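You operate a simulated robot arm through the tools that you are given. There is no shell and no other tool. Be economical: measure what you need, move in short steps, check, and stop when the job is done.

You are at the controls of a simulated robot arm. One attempt, no reset.

Task
Run the yellow reel's cable to the orange socket and switch the lamp on.
Fine: free the reel with the red lever and set it back to HOLD; plug in before you switch on. Where these are worked on the way, their far stop is far enough and under half their travel is too little: red lever.

Only the result counts: the job must be done as asked and must still hold three seconds after the hand-in. Knocking over, shifting, dropping, spilling or breaking anything else fails it.

Robot
A 7-joint arm with a three-finger gripper, fixed in place. Base frame: the origin is at the foot of the arm, x ahead of it, y to its left, z up. Lengths are in m, angles in rad, forces in N, time in s.
Its first joint turns from -2.897 to 2.897 rad. Payload 2.69 kg.
The TCP is the grasp point between the finger pads, 0.03 m short of the fingertips. In the tool frame z runs along the fingers and y along their closing line. Largest opening 0.128 m; the body of the gripper starts 0.117 m behind the TCP.
Orientation is told as [roll, pitch, yaw] about the base's x, y, z axes, in that order, counted from this pose: with the fingers straight down and closing along the base's y, the tool's x points along the base's -x, its y along +y and its z along -z.

Tools
- The arm moves only by the tool drive_tool. Its argument "motion" is text: rows parted by semicolons, each of 6 numbers parted by spaces: the shift along the tool's x, y, z in m, then the turn, a rotation vector about the tool's x, y, z in rad. In form: x y z rx ry rz; .... A call has 1 to 8 rows; each row shifts and turns the commanded pose from where the row before left it, along the tool's axes as they then stand. "jaw" is the gripper command, from -1 (fully open) to 1 (shut), values between in proportion, set as the call begins (left out, the last holds). Rows are played at 5 a second. More than 0.05 m and 0.15 rad between two rows, or a gripper value outside its range, and nothing of the call is played. Where a pose cannot be reached the arm comes as near as it can. A force on the tool above 40 N (or 10 N above the force at the start of the call, whichever is more), or a blocked arm, ends the call early, and 0.2 s more pass. The fingers move at their own pace and stop on an object; they squeeze with about 27 N. The grip force told is the motor's: it shows also when the fingers shut on nothing. Time passes only in rows, and 0.2 s behind the last, so rows that do not move let the fingers close. The reply holds the time, the measured pose of the TCP, the force on the tool along the base axes, the opening and the grip force, in the units named above and with some noise, with the torque about the TCP (base axes, N m) and any sound that the robot's microphone picked up.
- Cameras (640 x 400 px; columns grow to the right, rows downward): "scene" is fixed at [0.0525, 0.5, 1.4238]; the picture's right is [0.82, -0.58, 0.00], its down [-0.23, -0.32, -0.92] and it looks along [0.53, 0.75, -0.40] (base axes); focal length 214 px, centre (320, 200). "wrist" rides on the gripper at [0.058, 0.054, -0.131] in the tool frame; the picture's right is [-0.68, 0.74, 0.00], its down [-0.62, -0.57, -0.55] and it looks along [-0.40, -0.37, 0.84] (tool axes); focal length 234 px, centre (320, 200).
- camera(camera): a new picture of that camera. The clock stands still meanwhile.
- move_column(by): slides the trunk up (or, below 0, down) by that many m; the arm rides with it, the base frame stays. It gives what a move gives, with no picture.
- pixel_to_xyz(camera, pixels): for up to 12 pixels [column, row] of the newest picture of that camera ("zoom" is the newest enlarged one), the place [x, y, z] in the base frame of the surface seen there, good to about 0.003 m. The clock stands still meanwhile.
- zoom(camera, box): a new picture of the part [left, top, right, bottom] of that camera's present view, enlarged. The clock stands still meanwhile.
- close_job(): hands the job in; it is judged then, once.

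Work in short steps. Measure before you move; look again where a grasp or a placing could have gone wrong, and mend it. You have 80 turns and 34 pictures in all, those below and enlarged ones among them. Open the gripper and draw the arm clear of the work before you hand the job in, unless the task says otherwise; then end with one line.

The tools are called after ">>>" as name(argument=value, ...) on one line, values as JSON. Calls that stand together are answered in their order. drive_tool: Moves the arm, as the interface text tells. Its arguments: {"type":"object","properties":{"motion":{"type":"string"},"jaw":{"type":"number"}},"required":["motion"]} The other tools are called the same way: move_column (by) slides the trunk up or down; camera (camera) takes a picture; pixel_to_xyz (camera, pixels) gives the place of the surface under pixels of a picture; zoom (camera, box) takes an enlarged picture of a part of a camera's view; close_job () hands the job in.

At the start:

```text
time: 0.0
position: [0.3467, 0.5813, 1.162]
tcp_rot: [0.0, 0.001, 0.001]
force: [-0.9, 0.0, -0.9]
torque: [0.01, -0.02, -0.01]
opening: 0.128
grip_force: 0.0
trunk travel left (down, up): [-0.15, 0.2]
```

scene: 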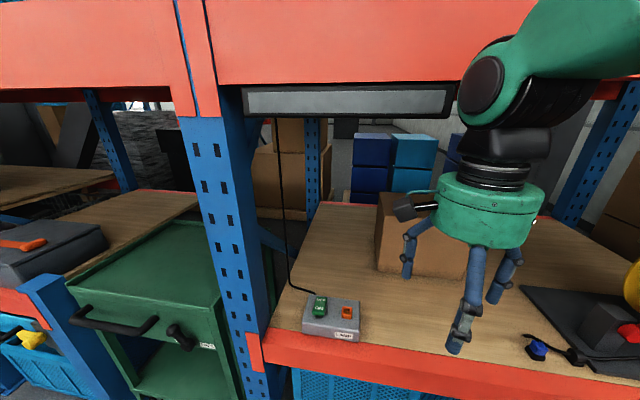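
wrist: 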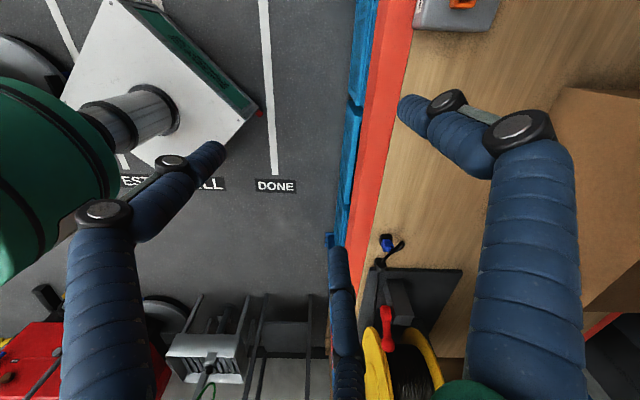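

The scene shows a box with green and orange parts near (335,315), and the reel at the right edge with a blue plug near (538,348). I zoom in on both.

>>> zoom(camera="scene", box=[280, 270, 400, 345])

>>> zoom(camera="scene", box=[480, 240, 640, 400])

>>> zoom(camera="wrist", box=[340, 220, 500, 400])

```text
5.33 times, centred on (340, 308) of scene
```

zoom: 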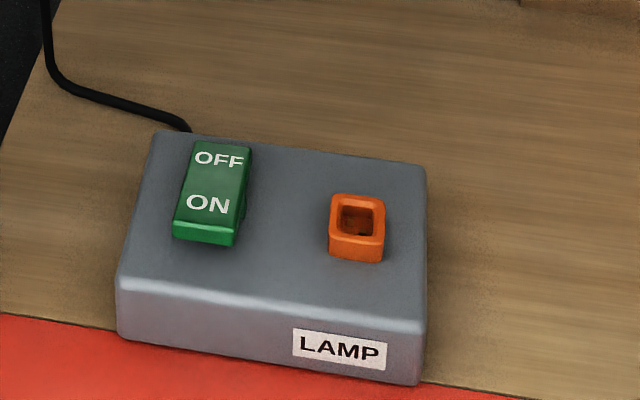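

```text
2.50 times, centred on (560, 320) of scene
```

zoom: 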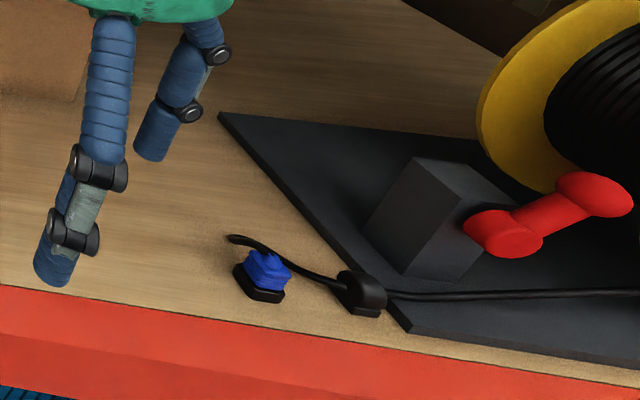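

```text
2.22 times, centred on (420, 310) of wrist
```

zoom: 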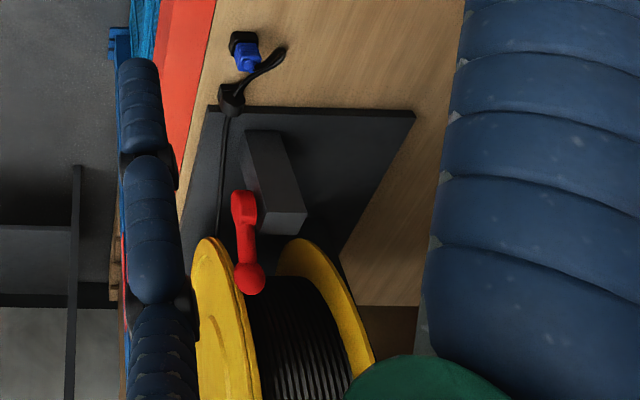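

Measuring socket, switch and box in the scene view, and plug, guide, lever and reel in the enlarged wrist view.

>>> pixel_to_xyz(camera="scene", pixels=[[347, 311], [347, 307.5], [343, 310], [351.5, 311], [321, 300], [318.8, 308], [317, 314.5], [309.5, 296], [359, 302.5], [303, 322], [359, 330], [335, 315]])

>>> pixel_to_xyz(camera="zoom", pixels=[[246, 57], [242, 40], [278, 52], [231, 97], [243, 200], [246, 240], [250, 278], [290, 215], [262, 140], [215, 110], [408, 115], [225, 160]])

>>> pixel_to_xyz(camera="scene", pixels=[[538, 345], [538, 350], [534, 357], [526, 336], [576, 353], [600, 315], [600, 305], [590, 340], [634, 332], [638, 278], [500, 350], [560, 330]])

```text
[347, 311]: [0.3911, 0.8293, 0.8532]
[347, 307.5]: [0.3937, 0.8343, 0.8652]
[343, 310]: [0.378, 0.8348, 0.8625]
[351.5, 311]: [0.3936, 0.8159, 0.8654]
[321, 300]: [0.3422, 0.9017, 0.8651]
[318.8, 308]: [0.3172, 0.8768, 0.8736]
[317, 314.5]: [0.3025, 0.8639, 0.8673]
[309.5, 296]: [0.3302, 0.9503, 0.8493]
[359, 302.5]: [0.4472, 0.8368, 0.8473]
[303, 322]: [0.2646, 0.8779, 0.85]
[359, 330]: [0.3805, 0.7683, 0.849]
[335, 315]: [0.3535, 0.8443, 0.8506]
```

```text
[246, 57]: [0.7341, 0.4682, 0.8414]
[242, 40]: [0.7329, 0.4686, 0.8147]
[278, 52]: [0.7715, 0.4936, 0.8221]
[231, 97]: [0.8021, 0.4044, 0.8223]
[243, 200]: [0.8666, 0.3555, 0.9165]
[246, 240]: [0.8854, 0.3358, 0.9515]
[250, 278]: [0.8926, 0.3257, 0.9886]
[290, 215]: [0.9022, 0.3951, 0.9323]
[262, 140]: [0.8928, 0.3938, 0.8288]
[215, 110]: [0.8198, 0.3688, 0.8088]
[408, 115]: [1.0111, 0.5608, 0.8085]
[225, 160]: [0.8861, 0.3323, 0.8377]
```

```text
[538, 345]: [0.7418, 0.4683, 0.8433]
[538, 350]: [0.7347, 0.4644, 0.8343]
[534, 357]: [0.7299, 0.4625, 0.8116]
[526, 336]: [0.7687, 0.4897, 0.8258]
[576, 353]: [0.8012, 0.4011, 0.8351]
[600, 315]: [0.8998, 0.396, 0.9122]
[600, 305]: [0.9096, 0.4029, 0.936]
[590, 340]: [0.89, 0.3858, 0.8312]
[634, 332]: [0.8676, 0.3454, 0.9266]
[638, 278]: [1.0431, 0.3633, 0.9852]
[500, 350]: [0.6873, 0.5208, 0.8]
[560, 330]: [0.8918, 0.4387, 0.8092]
```

Table is z≈0.80, plug at about (0.736,0.466), lever about (0.867..0.893, 0.355..0.326, 0.92..0.99). I move toward the reel to look closer.

>>> drive_tool(motion="-0.046 -0.016 0 0 0 0; -0.046 -0.016 0 0 0 0; -0.046 -0.016 0 0 0 0; -0.046 -0.016 0 0 0 0; -0.046 -0.016 0 0 0 0; -0.046 -0.016 0 0 0 0; -0.046 -0.016 0 0 0 0; -0.046 -0.016 0 0 0 0", jaw=-1)

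>>> camera(camera="wrist")

```text
time: 1.6
position: [0.5851, 0.4397, 1.2244]
tcp_rot: [0.01, 0.007, 0.04]
force: [-49.4, 2.2, -9.0]
torque: [-0.65, -6.16, 0.18]
opening: 0.1277
grip_force: 0.0
trunk travel left (down, up): [-0.15, 0.2]
stopped in row 8: the force on the tool passed its limit at 84 N (the readings are from after the stop); the commanded pose is now the measured one
```

```text
28 pictures are left
```

wrist: 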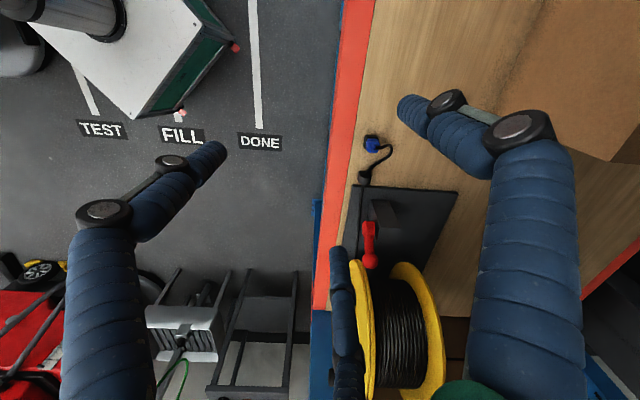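

The hand hit something (−x force, z rose to 1.22). I look at the scene to see what.

>>> camera(camera="scene")

```text
27 pictures are left
```

scene: 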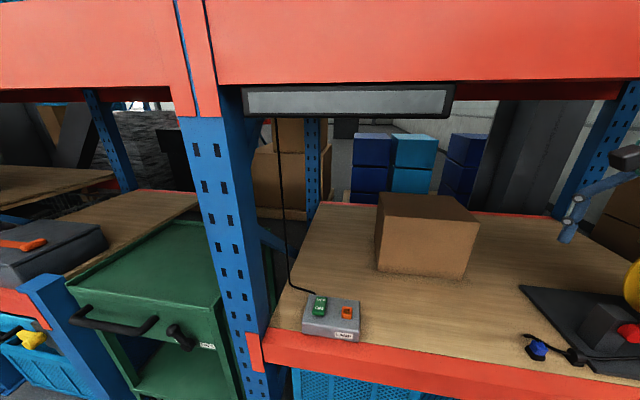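

Measuring the beam, lamp strip, cardboard box, and shelf edges to know what limits the arm.

>>> pixel_to_xyz(camera="scene", pixels=[[250, 80], [600, 76], [620, 20], [260, 112], [440, 115], [250, 90], [450, 90], [580, 90], [376, 195], [430, 200], [480, 222], [630, 152]])

```text
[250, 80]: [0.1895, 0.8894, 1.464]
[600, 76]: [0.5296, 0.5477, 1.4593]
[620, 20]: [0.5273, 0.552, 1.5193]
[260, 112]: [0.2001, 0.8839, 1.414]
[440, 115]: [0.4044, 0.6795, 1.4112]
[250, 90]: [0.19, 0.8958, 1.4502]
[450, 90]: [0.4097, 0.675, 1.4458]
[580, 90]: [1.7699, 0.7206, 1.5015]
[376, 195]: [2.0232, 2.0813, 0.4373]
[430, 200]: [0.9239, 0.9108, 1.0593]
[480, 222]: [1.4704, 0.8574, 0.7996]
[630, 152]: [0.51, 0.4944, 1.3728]
```

The beam/lamp front lies along x+y≈1.08 with underside at z≈1.41, so the hand must enter lower. I back out and lower the trunk.

>>> drive_tool(motion="0.04 0 0 0 0 0; 0.04 0 0 0 0 0")

>>> move_column(by=-0.12)

```text
time: 2.0
position: [0.6498, 0.3782, 1.2758]
tcp_rot: [0.077, 0.049, 0.041]
force: [52.4, 107.5, -239.4]
torque: [-28.58, 12.85, -0.69]
opening: 0.128
grip_force: 0.0
trunk travel left (down, up): [-0.15, 0.2]
stopped in row 1: the arm was blocked; the commanded pose is now the measured one
```

```text
time: 2.3
position: [0.6682, 0.334, 1.2982]
tcp_rot: [0.102, 0.121, 0.057]
force: [-438.2, -65.6, -220.0]
torque: [6.15, -67.39, 2.09]
opening: 0.1278
grip_force: 0.1
trunk travel left (down, up): [-0.148, 0.202]
stopped: the arm was blocked; the commanded pose is now the measured one
```

The arm is jammed and moving oddly; I need a view before anything else.

>>> camera(camera="scene")

>>> camera(camera="wrist")

```text
26 pictures are left
```

scene: 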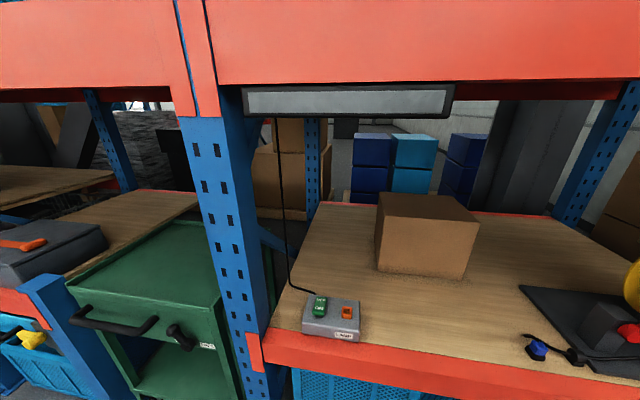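

```text
25 pictures are left
```

wrist: 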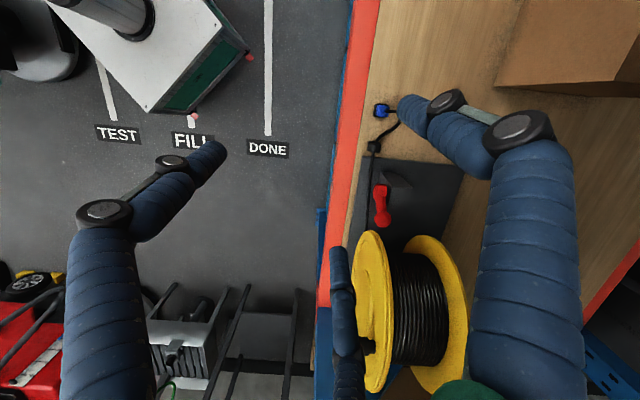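

The hand seems pressed on the beam's front face. I hold for a moment, then read.

>>> drive_tool(motion="0 0 0 0 0 0; 0 0 0 0 0 0; 0 0 0 0 0 0")

```text
time: 2.5
position: [0.6785, 0.3068, 1.3053]
tcp_rot: [0.126, 0.229, 0.072]
force: [-482.2, 8.4, -258.0]
torque: [-5.85, -63.24, 7.45]
opening: 0.128
grip_force: 0.2
trunk travel left (down, up): [-0.148, 0.202]
stopped in row 1: the force on the tool passed its limit at 514 N (the readings are from after the stop); the commanded pose is now the measured one
```

Still pressing; I retreat straight away from the beam (−x, −y).

>>> drive_tool(motion="0.035 -0.035 0 0 0 0")

```text
time: 2.9
position: [0.7259, 0.2533, 1.3107]
tcp_rot: [0.174, 0.312, 0.053]
force: [-429.9, -27.6, -222.3]
torque: [2.26, -50.24, 1.49]
opening: 0.1279
grip_force: 0.1
trunk travel left (down, up): [-0.148, 0.202]
stopped in row 1: the arm was blocked; the commanded pose is now the measured one
```

The contact pushes the hand back (−x) and down (−z), so I go with it: back and down.

>>> drive_tool(motion="0.03 0 0.04 0 0 0")

```text
time: 3.2
position: [0.7636, 0.2158, 1.315]
tcp_rot: [0.184, 0.362, -0.02]
force: [-414.3, -71.9, -144.7]
torque: [10.91, -52.02, -5.48]
opening: 0.1281
grip_force: 0.0
trunk travel left (down, up): [-0.148, 0.202]
stopped in row 1: the arm was blocked; the commanded pose is now the measured one
```

The enlarged view seems to reach past the frame's edge, so I zoom at the right border to see the arm.

>>> zoom(camera="scene", box=[600, 0, 640, 400])

```text
1.00 times, centred on (620, 200) of scene (not enlarged: the box is as wide or as high as the picture)
```

zoom: 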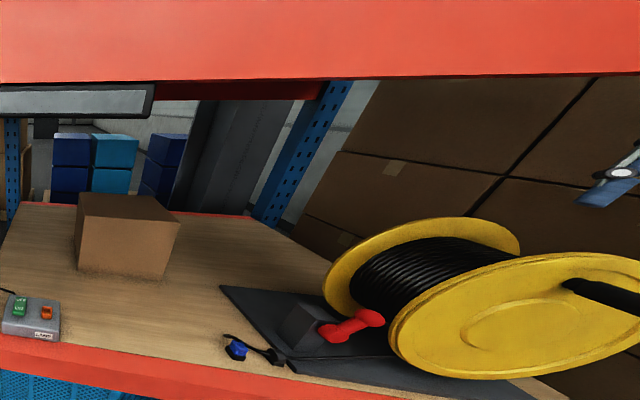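

Fingers appear at (615,180) near a stack of cartons on the right. I measure the surroundings there.

>>> pixel_to_xyz(camera="zoom", pixels=[[420, 200], [560, 200], [600, 120], [590, 80], [400, 78], [600, 60], [615, 175], [590, 195], [630, 40], [600, 290], [480, 330], [440, 225]])

```text
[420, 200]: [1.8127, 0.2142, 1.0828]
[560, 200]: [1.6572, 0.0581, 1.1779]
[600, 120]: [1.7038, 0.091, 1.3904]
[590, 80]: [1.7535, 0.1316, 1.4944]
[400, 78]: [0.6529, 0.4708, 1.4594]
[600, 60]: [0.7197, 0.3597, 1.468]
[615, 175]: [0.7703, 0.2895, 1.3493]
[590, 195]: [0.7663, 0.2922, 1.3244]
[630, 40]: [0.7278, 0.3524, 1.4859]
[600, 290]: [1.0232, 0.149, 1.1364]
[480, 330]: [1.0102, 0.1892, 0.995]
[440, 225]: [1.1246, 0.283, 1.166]
```

The beam front is at x+y≈1.08 beside the hand. I retry a retreat in clear base terms (−x, a bit down) and untilt gently, watching the response.

>>> drive_tool(motion="0.02 -0.02 0.02 0 0.1 0; 0.02 -0.02 0.02 0 0.1 0; 0.02 -0.02 0.02 0 0 0")

```text
time: 3.5
position: [0.7946, 0.1916, 1.2525]
tcp_rot: [0.203, 0.451, -0.147]
force: [15.5, 1.8, -95.0]
torque: [2.46, 7.45, 0.78]
opening: 0.1276
grip_force: 0.0
trunk travel left (down, up): [-0.148, 0.202]
stopped in row 1: the arm was blocked; the commanded pose is now the measured one
```

Forces fell sharply; I continue down and back.

>>> drive_tool(motion="0.02 -0.01 0.03 0 0 0; 0.02 -0.01 0.03 0 0 0")

```text
time: 3.9
position: [0.8242, 0.1704, 1.1671]
tcp_rot: [0.161, 0.59, -0.234]
force: [-14.1, -8.4, -43.2]
torque: [2.4, 1.64, -0.88]
opening: 0.1264
grip_force: 0.2
trunk travel left (down, up): [-0.148, 0.202]
stopped in row 1: the arm was blocked; the commanded pose is now the measured one
```

Forces are nearly gone but it still drifts; I command a hold.

>>> drive_tool(motion="0 0 0 0 0 0")

```text
time: 4.2
position: [0.9488, 0.2087, 1.1601]
tcp_rot: [0.211, 0.509, -0.139]
force: [10.5, 4.4, 21.0]
torque: [-1.16, -0.12, 0.62]
opening: 0.1262
grip_force: 0.0
trunk travel left (down, up): [-0.148, 0.202]
stopped in row 1: the force on the tool passed its limit at 688 N (the readings are from after the stop); the commanded pose is now the measured one
```

A large hit was reported; I look at the scene to the right again.

>>> zoom(camera="scene", box=[600, 0, 640, 400])

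>>> drive_tool(motion="0 0 0 0 0 0")

```text
1.00 times, centred on (620, 200) of scene (not enlarged: the box is as wide or as high as the picture)
```

zoom: 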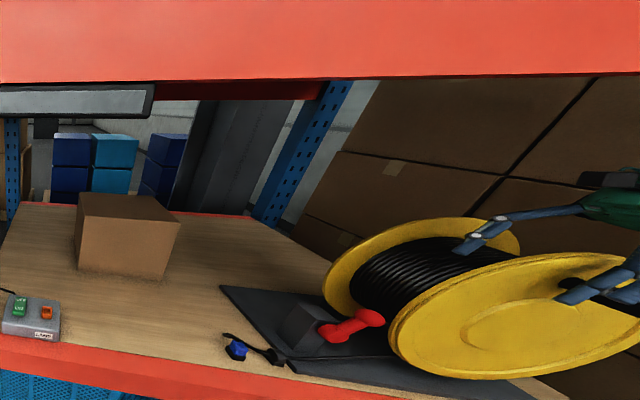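

```text
time: 4.5
position: [0.9358, 0.2008, 1.1496]
tcp_rot: [0.205, 0.543, -0.146]
force: [3.5, 0.5, -5.4]
torque: [0.09, 0.62, 0.14]
opening: 0.1242
grip_force: 0.0
trunk travel left (down, up): [-0.148, 0.202]
stopped in row 1: the arm was blocked; the commanded pose is now the measured one
```

The arm has calmed down, with the hand above the reel; the reel looks unmoved. I measure fingers against the reel's flanges.

>>> pixel_to_xyz(camera="zoom", pixels=[[463, 248], [490, 228], [565, 297], [600, 285], [630, 205], [500, 250], [440, 310], [540, 262], [352, 322], [372, 318], [328, 333], [310, 325]])

>>> camera(camera="wrist")

```text
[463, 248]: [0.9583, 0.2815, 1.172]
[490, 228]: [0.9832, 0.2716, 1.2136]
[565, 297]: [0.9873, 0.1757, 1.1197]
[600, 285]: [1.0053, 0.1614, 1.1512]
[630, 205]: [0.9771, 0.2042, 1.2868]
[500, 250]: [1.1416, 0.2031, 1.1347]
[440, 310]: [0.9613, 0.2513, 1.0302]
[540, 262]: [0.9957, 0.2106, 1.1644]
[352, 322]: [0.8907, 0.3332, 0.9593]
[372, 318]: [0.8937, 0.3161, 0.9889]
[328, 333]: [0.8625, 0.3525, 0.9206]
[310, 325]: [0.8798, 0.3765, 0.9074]
```

```text
22 pictures are left
```

wrist: 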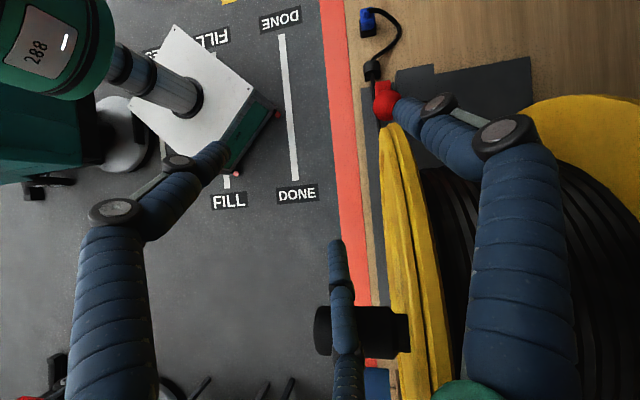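

The fingers straddle the near flange rim (z≈1.16, tips ≈1.12–1.17). I lift a little to test whether the arm obeys now.

>>> drive_tool(motion="0.0156 0.005 -0.025 0 0 0")

```text
time: 5.0
position: [0.9238, 0.1974, 1.1771]
tcp_rot: [0.2, 0.543, -0.149]
force: [-0.3, 0.5, 4.4]
torque: [-0.16, -0.37, -0.02]
opening: 0.128
grip_force: 0.1
out of reach, approached as far as the arm can: row 1
trunk travel left (down, up): [-0.148, 0.202]
stopped in row 1: the arm was blocked; the commanded pose is now the measured one
```

It follows now (near full stretch). I draw back in −x, slightly up.

>>> drive_tool(motion="0.038 0 0.012 0 0 0; 0.038 0 0.012 0 0 0")

```text
time: 5.6
position: [0.8467, 0.213, 1.1697]
tcp_rot: [0.186, 0.58, -0.156]
force: [-0.7, 0.6, 0.2]
torque: [0.0, -0.03, 0.02]
opening: 0.1282
grip_force: 0.0
trunk travel left (down, up): [-0.148, 0.202]
```

Control is back. I straighten the hand in steps while retreating from the shelf (−x, −y).

>>> drive_tool(motion="0.025 -0.03 0.015 0.045 -0.12 -0.04; 0.026 -0.03 0.012 0.045 -0.12 -0.04; 0.028 -0.03 0.01 0.045 -0.12 -0.04; 0.03 -0.03 0.006 0.045 -0.12 -0.03")

```text
time: 6.6
position: [0.7138, 0.1177, 1.1757]
tcp_rot: [0.043, 0.051, -0.053]
force: [-0.1, -0.4, 0.5]
torque: [-0.01, -0.1, 0.04]
opening: 0.1279
grip_force: 0.1
trunk travel left (down, up): [-0.148, 0.202]
```

Hand is straight and free. I lower the trunk 0.12 to keep the arm below the beam.

>>> move_column(by=-0.12)

>>> zoom(camera="scene", box=[600, 0, 640, 400])

```text
time: 8.1
position: [0.7149, 0.1178, 1.054]
tcp_rot: [0.045, 0.058, -0.055]
force: [-0.2, 0.7, 0.5]
torque: [-0.02, 0.01, 0.01]
opening: 0.1281
grip_force: 0.1
trunk travel left (down, up): [-0.028, 0.322]
```

```text
1.00 times, centred on (620, 200) of scene (not enlarged: the box is as wide or as high as the picture)
```

zoom: 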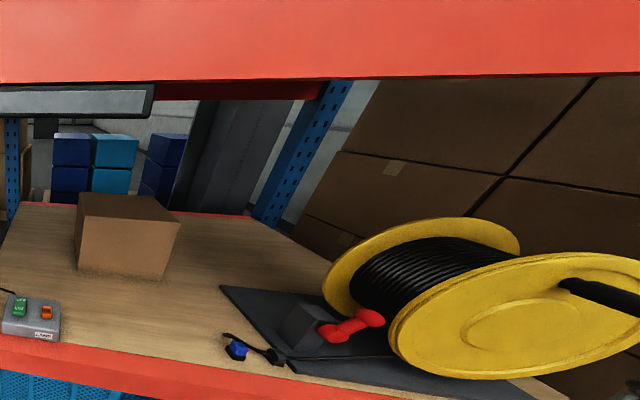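

Everything still stands. I zoom in on the lever to find its marks and swing plane.

>>> zoom(camera="scene", box=[570, 290, 690, 365])

>>> zoom(camera="wrist", box=[300, 0, 620, 200])

```text
refused: 690 is not a number from 0 to 640
```

```text
2.00 times, centred on (460, 100) of wrist
```

zoom: 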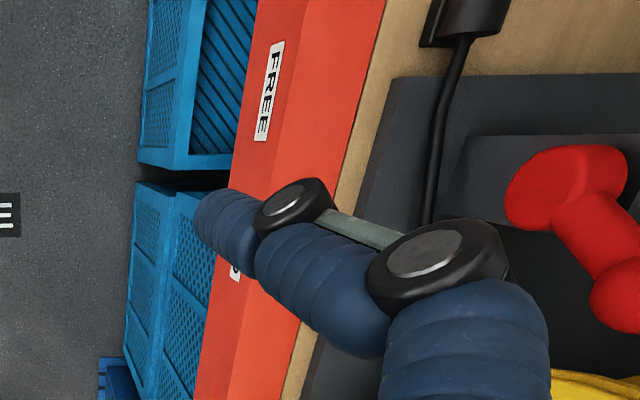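

"FREE" sits on the plug side of the front beam, with another mark (HOLD) on the reel side. I measure the lever and labels.

>>> pixel_to_xyz(camera="zoom", pixels=[[268, 90], [235, 270], [560, 170], [525, 195], [590, 235], [610, 290], [620, 165], [480, 150], [500, 250], [600, 260], [470, 20], [440, 150]])

```text
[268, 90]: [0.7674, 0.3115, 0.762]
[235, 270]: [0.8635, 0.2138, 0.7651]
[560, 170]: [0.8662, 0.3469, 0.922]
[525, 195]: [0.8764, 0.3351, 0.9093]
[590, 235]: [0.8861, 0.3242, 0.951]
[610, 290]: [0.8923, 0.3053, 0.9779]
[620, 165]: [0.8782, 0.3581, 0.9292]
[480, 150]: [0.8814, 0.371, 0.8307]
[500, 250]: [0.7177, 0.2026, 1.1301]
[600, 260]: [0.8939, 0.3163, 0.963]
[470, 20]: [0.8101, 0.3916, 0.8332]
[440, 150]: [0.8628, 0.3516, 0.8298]
```

I turn the hand to yaw +45° so the fingers straddle the lever along its swing (u=(0.7,−0.7)), and narrow the jaw to about 0.07.

>>> drive_tool(motion="0 0 0 0.015 -0.02 -0.14; 0 0 0 0.015 -0.02 -0.14; 0 0 0 0.015 -0.018 -0.14; 0 0 0 0 0 -0.14; 0 0 0 0 0 -0.14; 0 0 0 0 0 -0.14; 0 0 0 0 0 0", jaw=-0.1)

>>> zoom(camera="scene", box=[520, 240, 640, 400])

```text
time: 9.7
position: [0.7142, 0.1169, 1.0524]
tcp_rot: [0.004, -0.013, 0.782]
force: [-0.2, -0.7, 0.4]
torque: [-0.01, -0.01, 0.01]
opening: 0.0703
grip_force: 0.0
trunk travel left (down, up): [-0.028, 0.322]
```

```text
2.50 times, centred on (580, 320) of scene
```

zoom: 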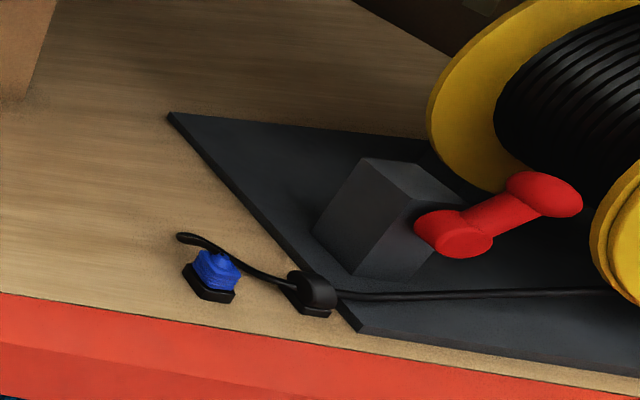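

Measuring the knob's extents and the flange's nearest rim.

>>> pixel_to_xyz(camera="zoom", pixels=[[545, 192], [515, 180], [575, 203], [545, 177], [545, 208], [597, 240], [620, 200], [465, 245], [430, 228], [480, 195], [405, 165], [215, 268]])

```text
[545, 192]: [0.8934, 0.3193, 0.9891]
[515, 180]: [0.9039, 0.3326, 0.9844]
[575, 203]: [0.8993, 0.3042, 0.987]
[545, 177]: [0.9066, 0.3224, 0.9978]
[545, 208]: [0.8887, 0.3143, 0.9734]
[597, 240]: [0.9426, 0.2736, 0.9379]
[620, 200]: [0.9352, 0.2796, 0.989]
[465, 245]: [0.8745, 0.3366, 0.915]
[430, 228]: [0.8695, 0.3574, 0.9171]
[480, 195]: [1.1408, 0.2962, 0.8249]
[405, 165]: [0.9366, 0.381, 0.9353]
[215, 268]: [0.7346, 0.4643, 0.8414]
```

The gap between knob (u≈0.43) and flange rim (u≈0.464) is tight, so I instead grip the knob along the lever's axis: turn to yaw −45°.

>>> drive_tool(motion="0 0 0 0 0 0.143; 0 0 0 0 0 0.143; 0 0 0 0 0 0.143; 0 0 0 0 0 0.143; 0 0 0 0 0 0.143; 0 0 0 0 0 0.143; 0 0 0 0 0 0.143; 0 0 0 0 0 0.143", jaw=-0.25)

>>> drive_tool(motion="0 0 0 0 0.0 0.143; 0 0 0 0 0 0.143; 0 0 0 0 0 0.141; 0 0 0 0 0 0")

```text
time: 11.5
position: [0.7148, 0.1173, 1.0525]
tcp_rot: [0.014, -0.004, -0.363]
force: [0.9, -0.2, -1.2]
torque: [0.02, 0.01, -0.02]
opening: 0.0801
grip_force: 0.0
trunk travel left (down, up): [-0.028, 0.322]
```

```text
time: 12.5
position: [0.715, 0.1171, 1.0533]
tcp_rot: [0.014, 0.001, -0.792]
force: [-0.9, 0.9, -0.2]
torque: [0.0, -0.01, 0.0]
opening: 0.08
grip_force: 0.1
trunk travel left (down, up): [-0.028, 0.322]
```

At yaw −45°: tool y is into the shelf, tool x is toward FREE. I advance 0.27 m inward above the knob in two parts.

>>> drive_tool(motion="0.002 0.039 -0.003 0 0 0; 0.002 0.039 -0.003 0 0 0; 0.002 0.039 -0.003 0 0 0; 0.002 0.039 0 0 0 0")

>>> drive_tool(motion="0.001 0.039 0 0 0 0; 0 0.039 0 0 0 0; 0 0.038 0 0 0 0; 0 0 0 0 0 0")

>>> camera(camera="wrist")

```text
time: 13.5
position: [0.8196, 0.2322, 1.0633]
tcp_rot: [0.016, 0.003, -0.788]
force: [-0.5, 0.1, 1.3]
torque: [0.05, -0.05, 0.01]
opening: 0.0801
grip_force: 0.1
trunk travel left (down, up): [-0.028, 0.322]
```

```text
time: 14.5
position: [0.9024, 0.3171, 1.0669]
tcp_rot: [0.014, 0.002, -0.789]
force: [0.0, 0.4, -0.7]
torque: [-0.03, 0.0, -0.02]
opening: 0.0801
grip_force: 0.0
trunk travel left (down, up): [-0.028, 0.322]
```

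```text
18 pictures are left
```

wrist: 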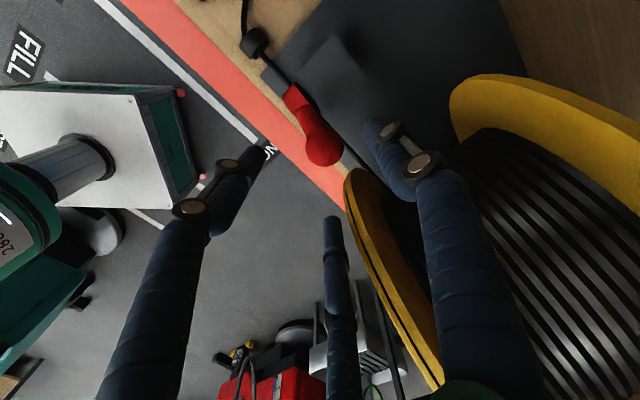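

The knob is at (322,145) between finger tips (265,150) and (372,125); a third digit shows at (335,225). I measure all of these.

>>> pixel_to_xyz(camera="wrist", pixels=[[265, 150], [240, 190], [370, 124], [395, 165], [333, 220], [335, 260], [322, 145], [310, 120], [325, 160], [348, 182], [300, 105], [330, 45]])

```text
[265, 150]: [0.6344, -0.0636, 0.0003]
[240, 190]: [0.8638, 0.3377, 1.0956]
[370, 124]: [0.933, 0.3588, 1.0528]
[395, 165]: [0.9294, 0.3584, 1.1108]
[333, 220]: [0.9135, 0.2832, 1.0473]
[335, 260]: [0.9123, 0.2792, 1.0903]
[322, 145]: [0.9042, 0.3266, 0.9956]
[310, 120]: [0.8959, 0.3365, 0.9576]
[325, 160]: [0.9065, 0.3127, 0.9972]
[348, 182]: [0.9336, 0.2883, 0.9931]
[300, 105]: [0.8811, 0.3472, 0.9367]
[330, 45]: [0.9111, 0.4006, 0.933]
```

The knob lies under the TCP. I descend 0.07 so the tips straddle the knob (tips at ≈0.965, above block top 0.935).

>>> drive_tool(motion="0 0 0.03 0 0 0; 0 0 0.025 0 0 0; 0 0 0.017 0 0 0; 0 0 0 0 0 0")

>>> drive_tool(motion="0 0 0 0 0 0; 0 0 0 0 0 0; 0 0 0 0 0 0", jaw=0.8)

```text
time: 15.5
position: [0.9018, 0.3167, 0.9934]
tcp_rot: [0.015, 0.004, -0.789]
force: [0.5, -0.5, -0.7]
torque: [0.0, 0.0, -0.02]
opening: 0.08
grip_force: 0.1
trunk travel left (down, up): [-0.028, 0.322]
```

```text
time: 16.3
position: [0.9019, 0.3176, 0.9956]
tcp_rot: [0.017, 0.002, -0.789]
force: [20.4, 17.7, -1.5]
torque: [0.25, -0.46, 0.16]
opening: 0.0374
grip_force: 45.2
trunk travel left (down, up): [-0.028, 0.322]
```

Gripped at 0.037 opening, with a 27 N side force along +v; I ease 6 mm that way.

>>> drive_tool(motion="0 0.006 0 0 0 0; 0 0 0 0 0 0")

```text
time: 16.9
position: [0.9029, 0.3162, 0.9938]
tcp_rot: [0.01, 0.005, -0.788]
force: [-27.3, -19.7, 6.5]
torque: [-0.57, 0.71, -0.42]
opening: 0.0377
grip_force: 45.4
trunk travel left (down, up): [-0.028, 0.322]
```

Overshot; the force flipped to −v. I return 3 mm and start the arc: tool +x (toward FREE), rising then falling about the hub (u≈0.3705, z≈0.918).

>>> drive_tool(motion="0 -0.003 0 0 0 0; 0.013 0 -0.008 0 0 0; 0.014 0 -0.005 0 0 0")

```text
time: 17.7
position: [0.8858, 0.3378, 1.0072]
tcp_rot: [0.016, 0.004, -0.789]
force: [8.8, -9.3, -6.8]
torque: [-0.86, -0.87, 0.1]
opening: 0.0349
grip_force: 45.0
trunk travel left (down, up): [-0.028, 0.322]
```

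It moves with the hand (u 0.4137→0.3875). I continue over the top.

>>> drive_tool(motion="0.015 0 -0.001 0 0 0; 0.015 0 0.002 0 0 0; 0.014 0 0.005 0 0 0; 0.013 0 0.008 0 0 0")

```text
time: 18.6
position: [0.8539, 0.3721, 1.0005]
tcp_rot: [0.017, -0.003, -0.79]
force: [-10.2, -0.9, 5.7]
torque: [-0.09, 1.11, -0.02]
opening: 0.0349
grip_force: 44.6
trunk travel left (down, up): [-0.028, 0.322]
stopped in row 4: the force on the tool passed its limit at 47 N (the readings are from after the stop); the commanded pose is now the measured one
```

Stopped at u≈0.341; that may be the end stop or arc mismatch. I push once more along the tangent.

>>> drive_tool(motion="0.01 0 0.005 0 0 0; 0.008 0 0.006 0 0 0")

>>> camera(camera="scene")

```text
time: 19.1
position: [0.8541, 0.3699, 1.0013]
tcp_rot: [0.023, -0.009, -0.793]
force: [-17.6, -9.5, 10.9]
torque: [-0.5, 1.17, -0.03]
opening: 0.0345
grip_force: 44.5
trunk travel left (down, up): [-0.028, 0.322]
stopped in row 2: the force on the tool passed its limit at 50 N (the readings are from after the stop); the commanded pose is now the measured one
```

```text
17 pictures are left
```

scene: 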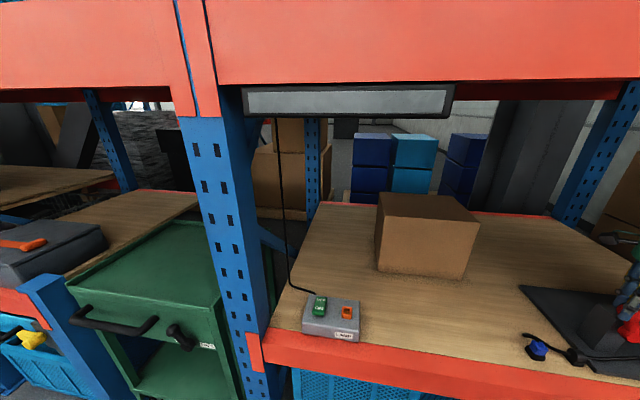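

I open the jaw and rise to look at where the lever really is.

>>> drive_tool(motion="0 0 0 0 0 0; 0 0 0 0 0 0; 0 0 -0.03 0 0 0; 0 0 -0.03 0 0 0; 0 0 -0.01 0 0 0", jaw=-0.25)

>>> zoom(camera="scene", box=[520, 240, 640, 400])

```text
time: 20.3
position: [0.8528, 0.3713, 1.0708]
tcp_rot: [0.026, -0.012, -0.794]
force: [-0.4, 0.0, 0.2]
torque: [-0.01, -0.05, 0.01]
opening: 0.0801
grip_force: 0.0
trunk travel left (down, up): [-0.028, 0.322]
```

```text
2.50 times, centred on (580, 320) of scene
```

zoom: 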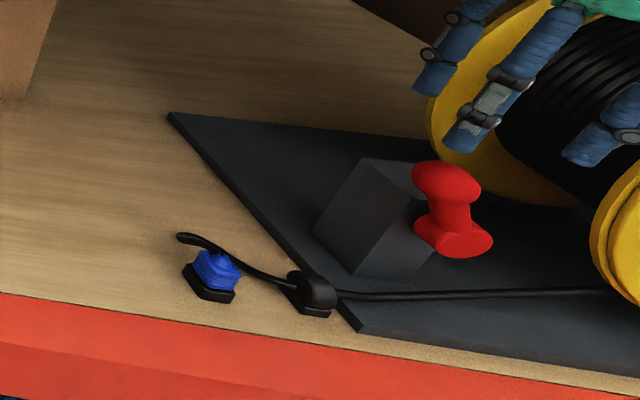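

The lever now leans to the FREE side somewhat; I measure it.

>>> pixel_to_xyz(camera="zoom", pixels=[[447, 180], [425, 175], [470, 185], [447, 168], [448, 195], [465, 245], [450, 250], [480, 245], [452, 215]])

```text
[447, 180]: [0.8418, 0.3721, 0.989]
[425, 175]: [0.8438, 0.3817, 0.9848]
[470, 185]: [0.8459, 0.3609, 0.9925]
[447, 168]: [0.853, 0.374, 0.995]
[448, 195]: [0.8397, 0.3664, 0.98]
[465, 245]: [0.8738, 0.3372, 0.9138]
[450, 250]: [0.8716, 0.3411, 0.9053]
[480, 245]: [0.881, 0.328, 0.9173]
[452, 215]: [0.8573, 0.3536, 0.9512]
```

The knob is at u≈0.340, mirrored about the hub: the FREE stop is reached. Now I go above the plug at (0.735,0.466) and look.

>>> drive_tool(motion="0.038 -0.004 0 0 0 0; 0.038 -0.004 0 0 0 0; 0.038 -0.004 0.01 0 0 0; 0.037 -0.004 0.02 0 0 0; 0 0 0.02 0 0 0; 0 0 0.02 0 0 0; 0 0 0 0 0 0")

>>> zoom(camera="wrist", box=[200, 60, 460, 222])

>>> zoom(camera="scene", box=[490, 310, 590, 372])

```text
time: 21.9
position: [0.7379, 0.4664, 0.9963]
tcp_rot: [0.025, -0.012, -0.792]
force: [0.3, 0.1, 0.3]
torque: [-0.02, 0.03, -0.01]
opening: 0.08
grip_force: 0.1
trunk travel left (down, up): [-0.028, 0.322]
```

```text
2.46 times, centred on (330, 141) of wrist
```

zoom: 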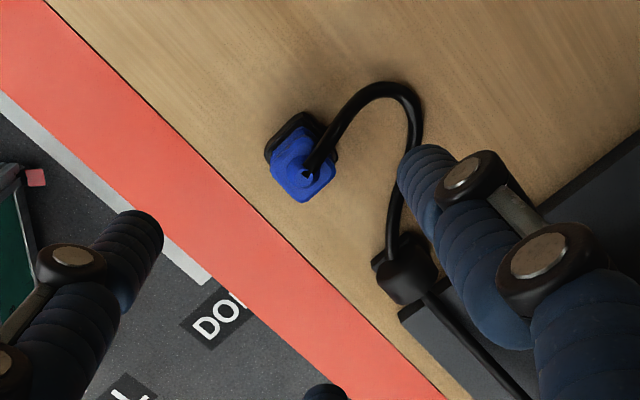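

```text
6.40 times, centred on (540, 341) of scene
```

zoom: 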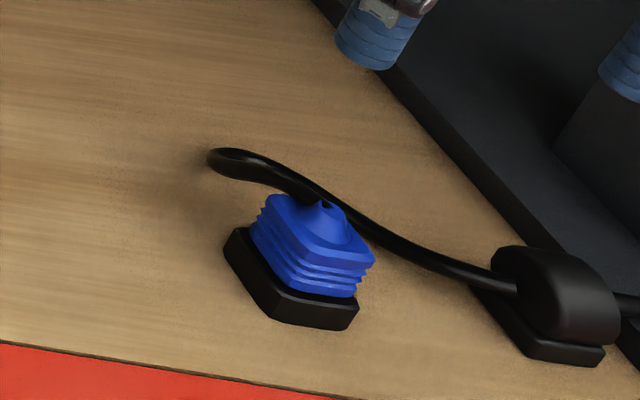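

The plug stands upright in a black holder with its cable leaving the top. I measure the holder's edges (for yaw) and body extents.

>>> pixel_to_xyz(camera="zoom", pixels=[[226, 252], [272, 300], [282, 303], [350, 308], [240, 232], [357, 300], [325, 205], [268, 200], [300, 240], [368, 262], [295, 283], [345, 285]])

```text
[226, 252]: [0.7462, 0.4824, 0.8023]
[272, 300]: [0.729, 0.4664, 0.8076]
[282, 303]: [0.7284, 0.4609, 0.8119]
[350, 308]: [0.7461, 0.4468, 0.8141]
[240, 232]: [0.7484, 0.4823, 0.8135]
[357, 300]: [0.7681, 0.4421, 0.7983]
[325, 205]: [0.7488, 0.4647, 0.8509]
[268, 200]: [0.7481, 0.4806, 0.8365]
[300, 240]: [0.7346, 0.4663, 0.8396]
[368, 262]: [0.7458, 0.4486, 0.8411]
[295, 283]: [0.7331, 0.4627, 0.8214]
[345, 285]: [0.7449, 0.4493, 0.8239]
```

The plug body is ~20 mm square, aligned with the shelf, centre ≈(0.747,0.465), z 0.815–0.845; the cable leaves toward +v, so I grip along u. I turn back to yaw +45°.

>>> drive_tool(motion="0 0 0 0.02 0.01 -0.143; 0 0 0 0 0 -0.143; 0 0 0 0 0 -0.143; 0 0 0 0 0 -0.143; 0 0 0 0 0 -0.143; 0 0 0 0 0 -0.143; 0 0 0 0 0 -0.143; 0 0 0 0 0 -0.143", jaw=0.1)

>>> drive_tool(motion="0 0 0 0 0 -0.143; 0 0 0 0 0 -0.143; 0 0 0 0 0 -0.143; 0 0 0 0 0 0")

>>> camera(camera="wrist")

```text
time: 23.7
position: [0.7379, 0.4664, 0.997]
tcp_rot: [-0.003, -0.002, 0.353]
force: [-0.2, 0.1, -0.9]
torque: [-0.01, -0.02, -0.02]
opening: 0.0576
grip_force: 0.1
trunk travel left (down, up): [-0.028, 0.322]
```

```text
time: 24.7
position: [0.7378, 0.4676, 0.9975]
tcp_rot: [-0.004, -0.003, 0.781]
force: [-0.6, 0.5, -0.9]
torque: [0.0, 0.02, 0.01]
opening: 0.0574
grip_force: 0.1
trunk travel left (down, up): [-0.028, 0.322]
```

```text
13 pictures are left
```

wrist: 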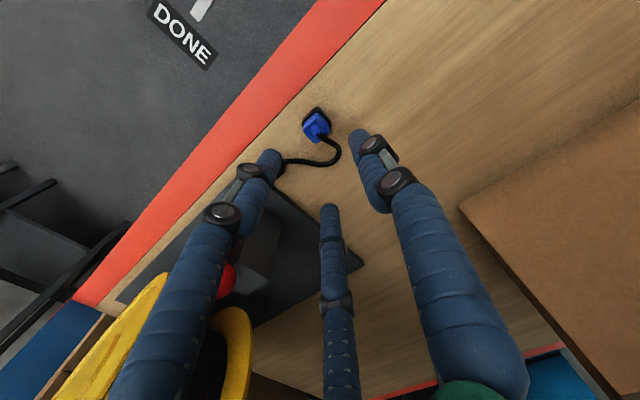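

Plug at (316,125), almost where the TCP axis lands. I measure its top for the fine position.

>>> pixel_to_xyz(camera="wrist", pixels=[[316, 118], [316, 125], [306, 124], [328, 124], [316, 136], [322, 128], [318, 110], [270, 160], [358, 135], [330, 208]])

```text
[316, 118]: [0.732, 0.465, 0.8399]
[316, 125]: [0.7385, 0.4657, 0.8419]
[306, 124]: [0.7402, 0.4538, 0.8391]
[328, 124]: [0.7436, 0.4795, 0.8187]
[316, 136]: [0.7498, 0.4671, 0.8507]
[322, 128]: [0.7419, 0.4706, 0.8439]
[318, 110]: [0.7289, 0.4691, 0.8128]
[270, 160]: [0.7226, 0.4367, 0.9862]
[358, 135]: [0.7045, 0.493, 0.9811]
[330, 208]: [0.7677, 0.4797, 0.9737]
```

Plug centre ≈(0.747,0.4655). I align and descend to TCP z≈0.852.

>>> drive_tool(motion="-0.005 -0.008 0.03 0 0 0; 0 0 0.04 0 0 0; 0 0 0.035 0 0 0; 0 0 0.02 0 0 0; 0 0 0.012 0 0 0; 0 0 0.008 0 0 0; 0 0 0 0 0 0")

>>> drive_tool(motion="0 0 0 0 0 0; 0 0 0 0 0 0; 0 0 0 0 0 0", jaw=1)

```text
time: 26.3
position: [0.7482, 0.466, 0.8517]
tcp_rot: [-0.003, -0.005, 0.78]
force: [0.3, -0.5, 0.4]
torque: [0.0, -0.05, -0.02]
opening: 0.0576
grip_force: 0.1
trunk travel left (down, up): [-0.028, 0.322]
```

```text
time: 27.1
position: [0.7471, 0.4648, 0.8514]
tcp_rot: [-0.003, 0.0, 0.78]
force: [-0.7, -15.2, -1.8]
torque: [-0.65, 0.11, -0.07]
opening: 0.0293
grip_force: 27.0
trunk travel left (down, up): [-0.028, 0.322]
```

Gripped at 0.029 opening. I lift straight up in short steps and check the hold.

>>> drive_tool(motion="0 0 -0.015 0 0 0; 0 0 -0.02 0 0 0; 0 0 -0.025 0 0 0; 0 0 -0.03 0 0 0; 0 0 -0.03 0 0 0; 0 0 0 0 0 0")

>>> zoom(camera="scene", box=[480, 280, 620, 380])

```text
time: 28.5
position: [0.7452, 0.4647, 0.9734]
tcp_rot: [-0.004, -0.003, 0.78]
force: [0.3, 0.1, 0.0]
torque: [0.01, 0.0, -0.02]
opening: 0.029
grip_force: 27.0
trunk travel left (down, up): [-0.028, 0.322]
```

```text
4.00 times, centred on (550, 330) of scene
```

zoom: 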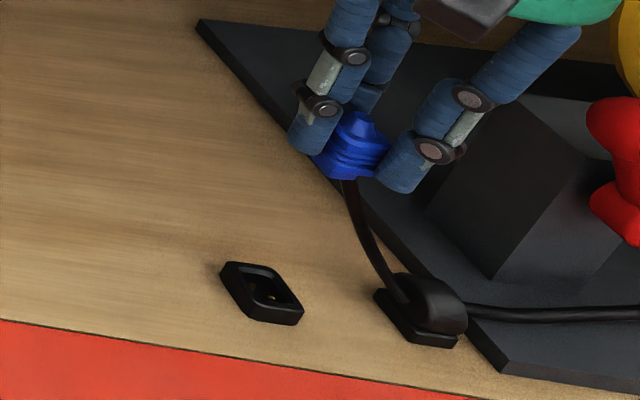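

The plug is out and held, the well is empty. I carry it along −u (tool +y) toward the socket.

>>> pixel_to_xyz(camera="zoom", pixels=[[335, 177], [360, 178], [350, 165], [357, 115], [345, 185], [370, 170]])

>>> drive_tool(motion="0 0.025 0 0 0 0; 0 0.035 0 0 0 0; 0 0.035 0 0 0 0; 0 0.035 0 0 0 0; 0 0.035 0 0 0 0; 0 0.035 0 0 0 0; 0 0 0 0 0 0")

```text
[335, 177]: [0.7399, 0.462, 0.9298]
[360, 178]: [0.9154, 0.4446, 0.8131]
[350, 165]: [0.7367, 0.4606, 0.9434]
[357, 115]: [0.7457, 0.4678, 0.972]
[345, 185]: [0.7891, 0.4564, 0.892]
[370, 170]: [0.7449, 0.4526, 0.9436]
```

```text
time: 30.1
position: [0.6076, 0.6082, 0.9711]
tcp_rot: [-0.004, -0.003, 0.781]
force: [-1.2, -0.7, -0.7]
torque: [-0.01, -0.03, 0.0]
opening: 0.029
grip_force: 27.2
trunk travel left (down, up): [-0.028, 0.322]
```

No pull felt. I measure the socket precisely with a tight zoom before going there.

>>> zoom(camera="scene", box=[330, 298, 364, 320])

```text
16.00 times, centred on (347, 309) of scene
```

zoom: 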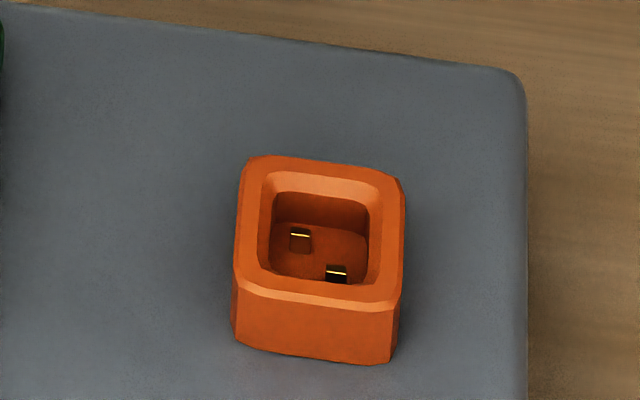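

Clear: rim corners and two slots. I measure the rim and floor.

>>> pixel_to_xyz(camera="zoom", pixels=[[258, 165], [392, 185], [395, 295], [242, 282], [262, 225], [385, 240], [320, 172], [320, 292], [300, 255], [345, 255], [300, 240], [336, 272]])

```text
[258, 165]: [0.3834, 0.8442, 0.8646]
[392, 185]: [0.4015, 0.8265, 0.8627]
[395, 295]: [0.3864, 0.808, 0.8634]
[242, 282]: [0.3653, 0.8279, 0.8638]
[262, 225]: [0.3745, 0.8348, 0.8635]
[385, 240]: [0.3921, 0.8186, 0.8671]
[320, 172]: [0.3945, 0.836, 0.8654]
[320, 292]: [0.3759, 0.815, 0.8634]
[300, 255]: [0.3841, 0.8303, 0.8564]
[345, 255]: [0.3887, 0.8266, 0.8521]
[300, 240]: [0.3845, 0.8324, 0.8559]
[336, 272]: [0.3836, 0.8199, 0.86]
```

Socket centre ≈(0.3843,0.8264), rim z 0.864. I measure the empty well the same way to know the plug's offset from the TCP when gripped.

>>> zoom(camera="scene", box=[520, 336, 564, 364])

```text
14.29 times, centred on (542, 350) of scene
```

zoom: 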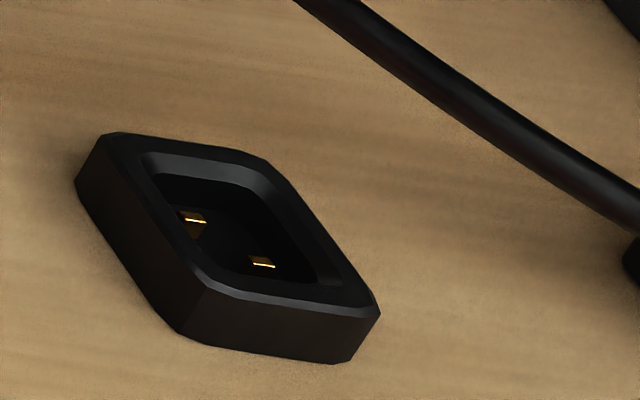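

Same kind of slots. I measure rim corners and slots.

>>> pixel_to_xyz(camera="zoom", pixels=[[115, 142], [262, 168], [368, 298], [200, 280], [193, 222], [262, 266], [190, 150], [320, 230], [290, 295], [150, 205]])

```text
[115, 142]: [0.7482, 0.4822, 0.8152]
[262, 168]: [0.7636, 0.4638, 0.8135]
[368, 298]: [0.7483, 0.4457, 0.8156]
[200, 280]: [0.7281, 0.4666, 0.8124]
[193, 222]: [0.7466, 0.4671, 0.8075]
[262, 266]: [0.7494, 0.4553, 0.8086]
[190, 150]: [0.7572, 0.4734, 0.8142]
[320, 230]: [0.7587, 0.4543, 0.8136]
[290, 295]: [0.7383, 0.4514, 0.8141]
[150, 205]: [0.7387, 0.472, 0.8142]
```

Well centre (0.747,0.4646) equals the TCP at the grip, so no offset. I move 0.312 m more along −u to stand above the socket.

>>> drive_tool(motion="0.001 0.04 0 0 0 0; 0.001 0.04 0 0 0 0; 0.001 0.04 0 0 0 0; 0.0006 0.04 0 0 0 0; 0 0.04 0 0 0 0; 0 0.04 0 0 0 0; 0 0.04 0 0 0 0; 0 0.03 0 0 0 0")

>>> drive_tool(motion="0 0 0 0 0 0; 0 0 0 0 0 0; 0 0 0 0 0 0")

```text
time: 31.9
position: [0.3836, 0.8251, 0.9705]
tcp_rot: [-0.004, -0.003, 0.779]
force: [-0.8, -0.1, 0.2]
torque: [0.0, 0.03, 0.03]
opening: 0.0292
grip_force: 27.0
trunk travel left (down, up): [-0.028, 0.322]
```

```text
time: 32.7
position: [0.3848, 0.8258, 0.9706]
tcp_rot: [-0.002, -0.005, 0.78]
force: [0.6, -0.3, 0.7]
torque: [-0.03, 0.03, 0.01]
opening: 0.0291
grip_force: 27.3
trunk travel left (down, up): [-0.028, 0.322]
```

Right on target. I check alignment visually from the scene before lowering.

>>> zoom(camera="scene", box=[300, 255, 396, 315])

```text
6.67 times, centred on (348, 285) of scene
```

zoom: 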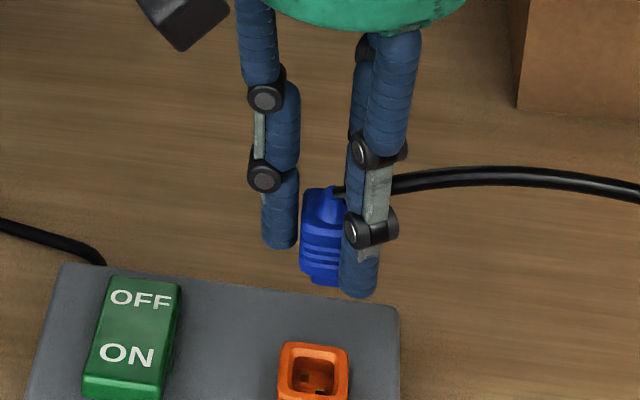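

The plug is upright and square over the socket. I lower to just above the rim, then press in small steps.

>>> drive_tool(motion="0 0 0.025 0 0 0; 0 0 0.02 0 0 0; 0 0 0.01 0 0 0; 0 0 0.005 0 0 0; 0 0 0 0 0 0")

>>> drive_tool(motion="0 0 0.003 0 0 0; 0 0 0.003 0 0 0; 0 0 0.003 0 0 0; 0 0 0.003 0 0 0; 0 0 0 0 0 0")

```text
time: 33.9
position: [0.3851, 0.8241, 0.9115]
tcp_rot: [-0.004, -0.003, 0.782]
force: [1.0, -0.1, -0.7]
torque: [0.0, 0.03, 0.03]
opening: 0.0292
grip_force: 26.9
trunk travel left (down, up): [-0.028, 0.322]
```

```text
time: 35.1
position: [0.3844, 0.8249, 0.8987]
tcp_rot: [-0.003, -0.006, 0.78]
force: [-10.4, 11.8, 8.9]
torque: [0.37, 0.29, 0.02]
opening: 0.0288
grip_force: 26.8
trunk travel left (down, up): [-0.028, 0.322]
```

Contact: side push toward −u (15 N) and 9 N up. I yield 1 mm that way and keep pressing.

>>> drive_tool(motion="0 0.0012 0 0 0 0; 0 0 0.002 0 0 0; 0 0 0.002 0 0 0; 0 0 0 0 0 0")

```text
time: 36.1
position: [0.3847, 0.8257, 0.8968]
tcp_rot: [-0.002, -0.007, 0.779]
force: [-0.5, -4.8, 25.6]
torque: [-0.27, -0.16, -0.07]
opening: 0.0291
grip_force: 26.6
trunk travel left (down, up): [-0.028, 0.322]
```

Sideways force is gone, 26 N upward at z 0.897. I press a little further to find the seat.

>>> drive_tool(motion="0 0 0.002 0 0 0; 0 0 0.002 0 0 0; 0 0 0 0 0 0")

```text
time: 36.7
position: [0.3864, 0.8261, 0.8948]
tcp_rot: [-0.001, -0.005, 0.78]
force: [-20.1, -11.2, 17.3]
torque: [-0.54, 0.66, -0.15]
opening: 0.0289
grip_force: 26.7
trunk travel left (down, up): [-0.028, 0.322]
stopped in row 3: the force on the tool passed its limit at 41 N (the readings are from after the stop); the commanded pose is now the measured one
```

z 0.895 with 41 N: probably near the floor. I look closely before going on.

>>> zoom(camera="scene", box=[323, 286, 371, 316])

```text
13.33 times, centred on (347, 301) of scene
```

zoom: 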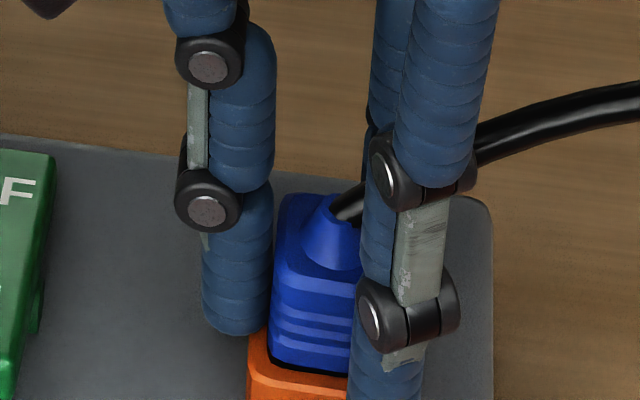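

I compare plug-top height over the rim with what it was in the well (≈0.0256 for the body's top edge, apex ≈0.037).

>>> pixel_to_xyz(camera="zoom", pixels=[[300, 255], [300, 265], [290, 355], [320, 361], [300, 378], [332, 215], [325, 205], [285, 200], [350, 262], [255, 360]])

```text
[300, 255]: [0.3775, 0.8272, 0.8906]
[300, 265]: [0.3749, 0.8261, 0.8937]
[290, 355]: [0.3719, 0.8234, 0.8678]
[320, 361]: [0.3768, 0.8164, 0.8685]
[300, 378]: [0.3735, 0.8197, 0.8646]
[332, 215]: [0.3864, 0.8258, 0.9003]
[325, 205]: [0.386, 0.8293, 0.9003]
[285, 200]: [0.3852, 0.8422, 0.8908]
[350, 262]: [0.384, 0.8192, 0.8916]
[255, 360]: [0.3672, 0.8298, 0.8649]
```

Body top is 0.026 above the rim, the same as in the well: seated. One last relieved press, then I open the jaw slightly and rise.

>>> drive_tool(motion="0.001 0 0 0 0 0; 0 0 0.0015 0 0 0; 0 0 0.001 0 0 0")

```text
time: 37.5
position: [0.3863, 0.8272, 0.8942]
tcp_rot: [-0.002, -0.005, 0.779]
force: [-27.2, -13.8, 17.8]
torque: [-0.6, 0.93, -0.22]
opening: 0.0286
grip_force: 26.8
trunk travel left (down, up): [-0.028, 0.322]
stopped in row 3: the force on the tool passed its limit at 42 N (the readings are from after the stop); the commanded pose is now the measured one
```

Firmly bottomed. I release and rise slowly.

>>> drive_tool(motion="0 0 0 0 0 0; 0 0 0 0 0 0; 0 0 -0.02 0 0 0; 0 0 -0.03 0 0 0; 0 0 -0.04 0 0 0; 0 0 -0.03 0 0 0", jaw=0)

>>> zoom(camera="scene", box=[290, 250, 402, 320])

```text
time: 38.9
position: [0.3887, 0.8262, 1.0152]
tcp_rot: [-0.002, -0.007, 0.778]
force: [-0.1, -0.4, -0.2]
torque: [0.02, -0.02, -0.02]
opening: 0.0637
grip_force: 0.0
trunk travel left (down, up): [-0.028, 0.322]
```

```text
5.71 times, centred on (346, 285) of scene
```

zoom: 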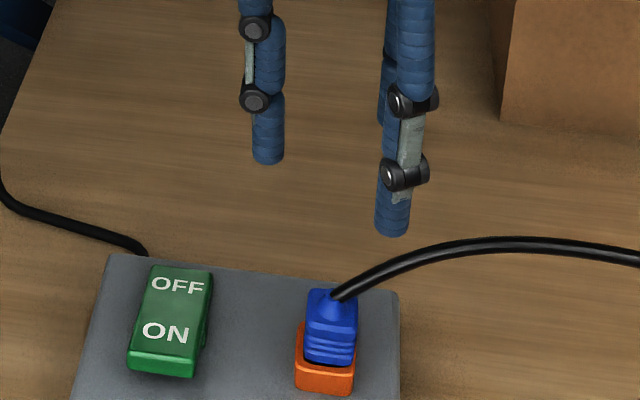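

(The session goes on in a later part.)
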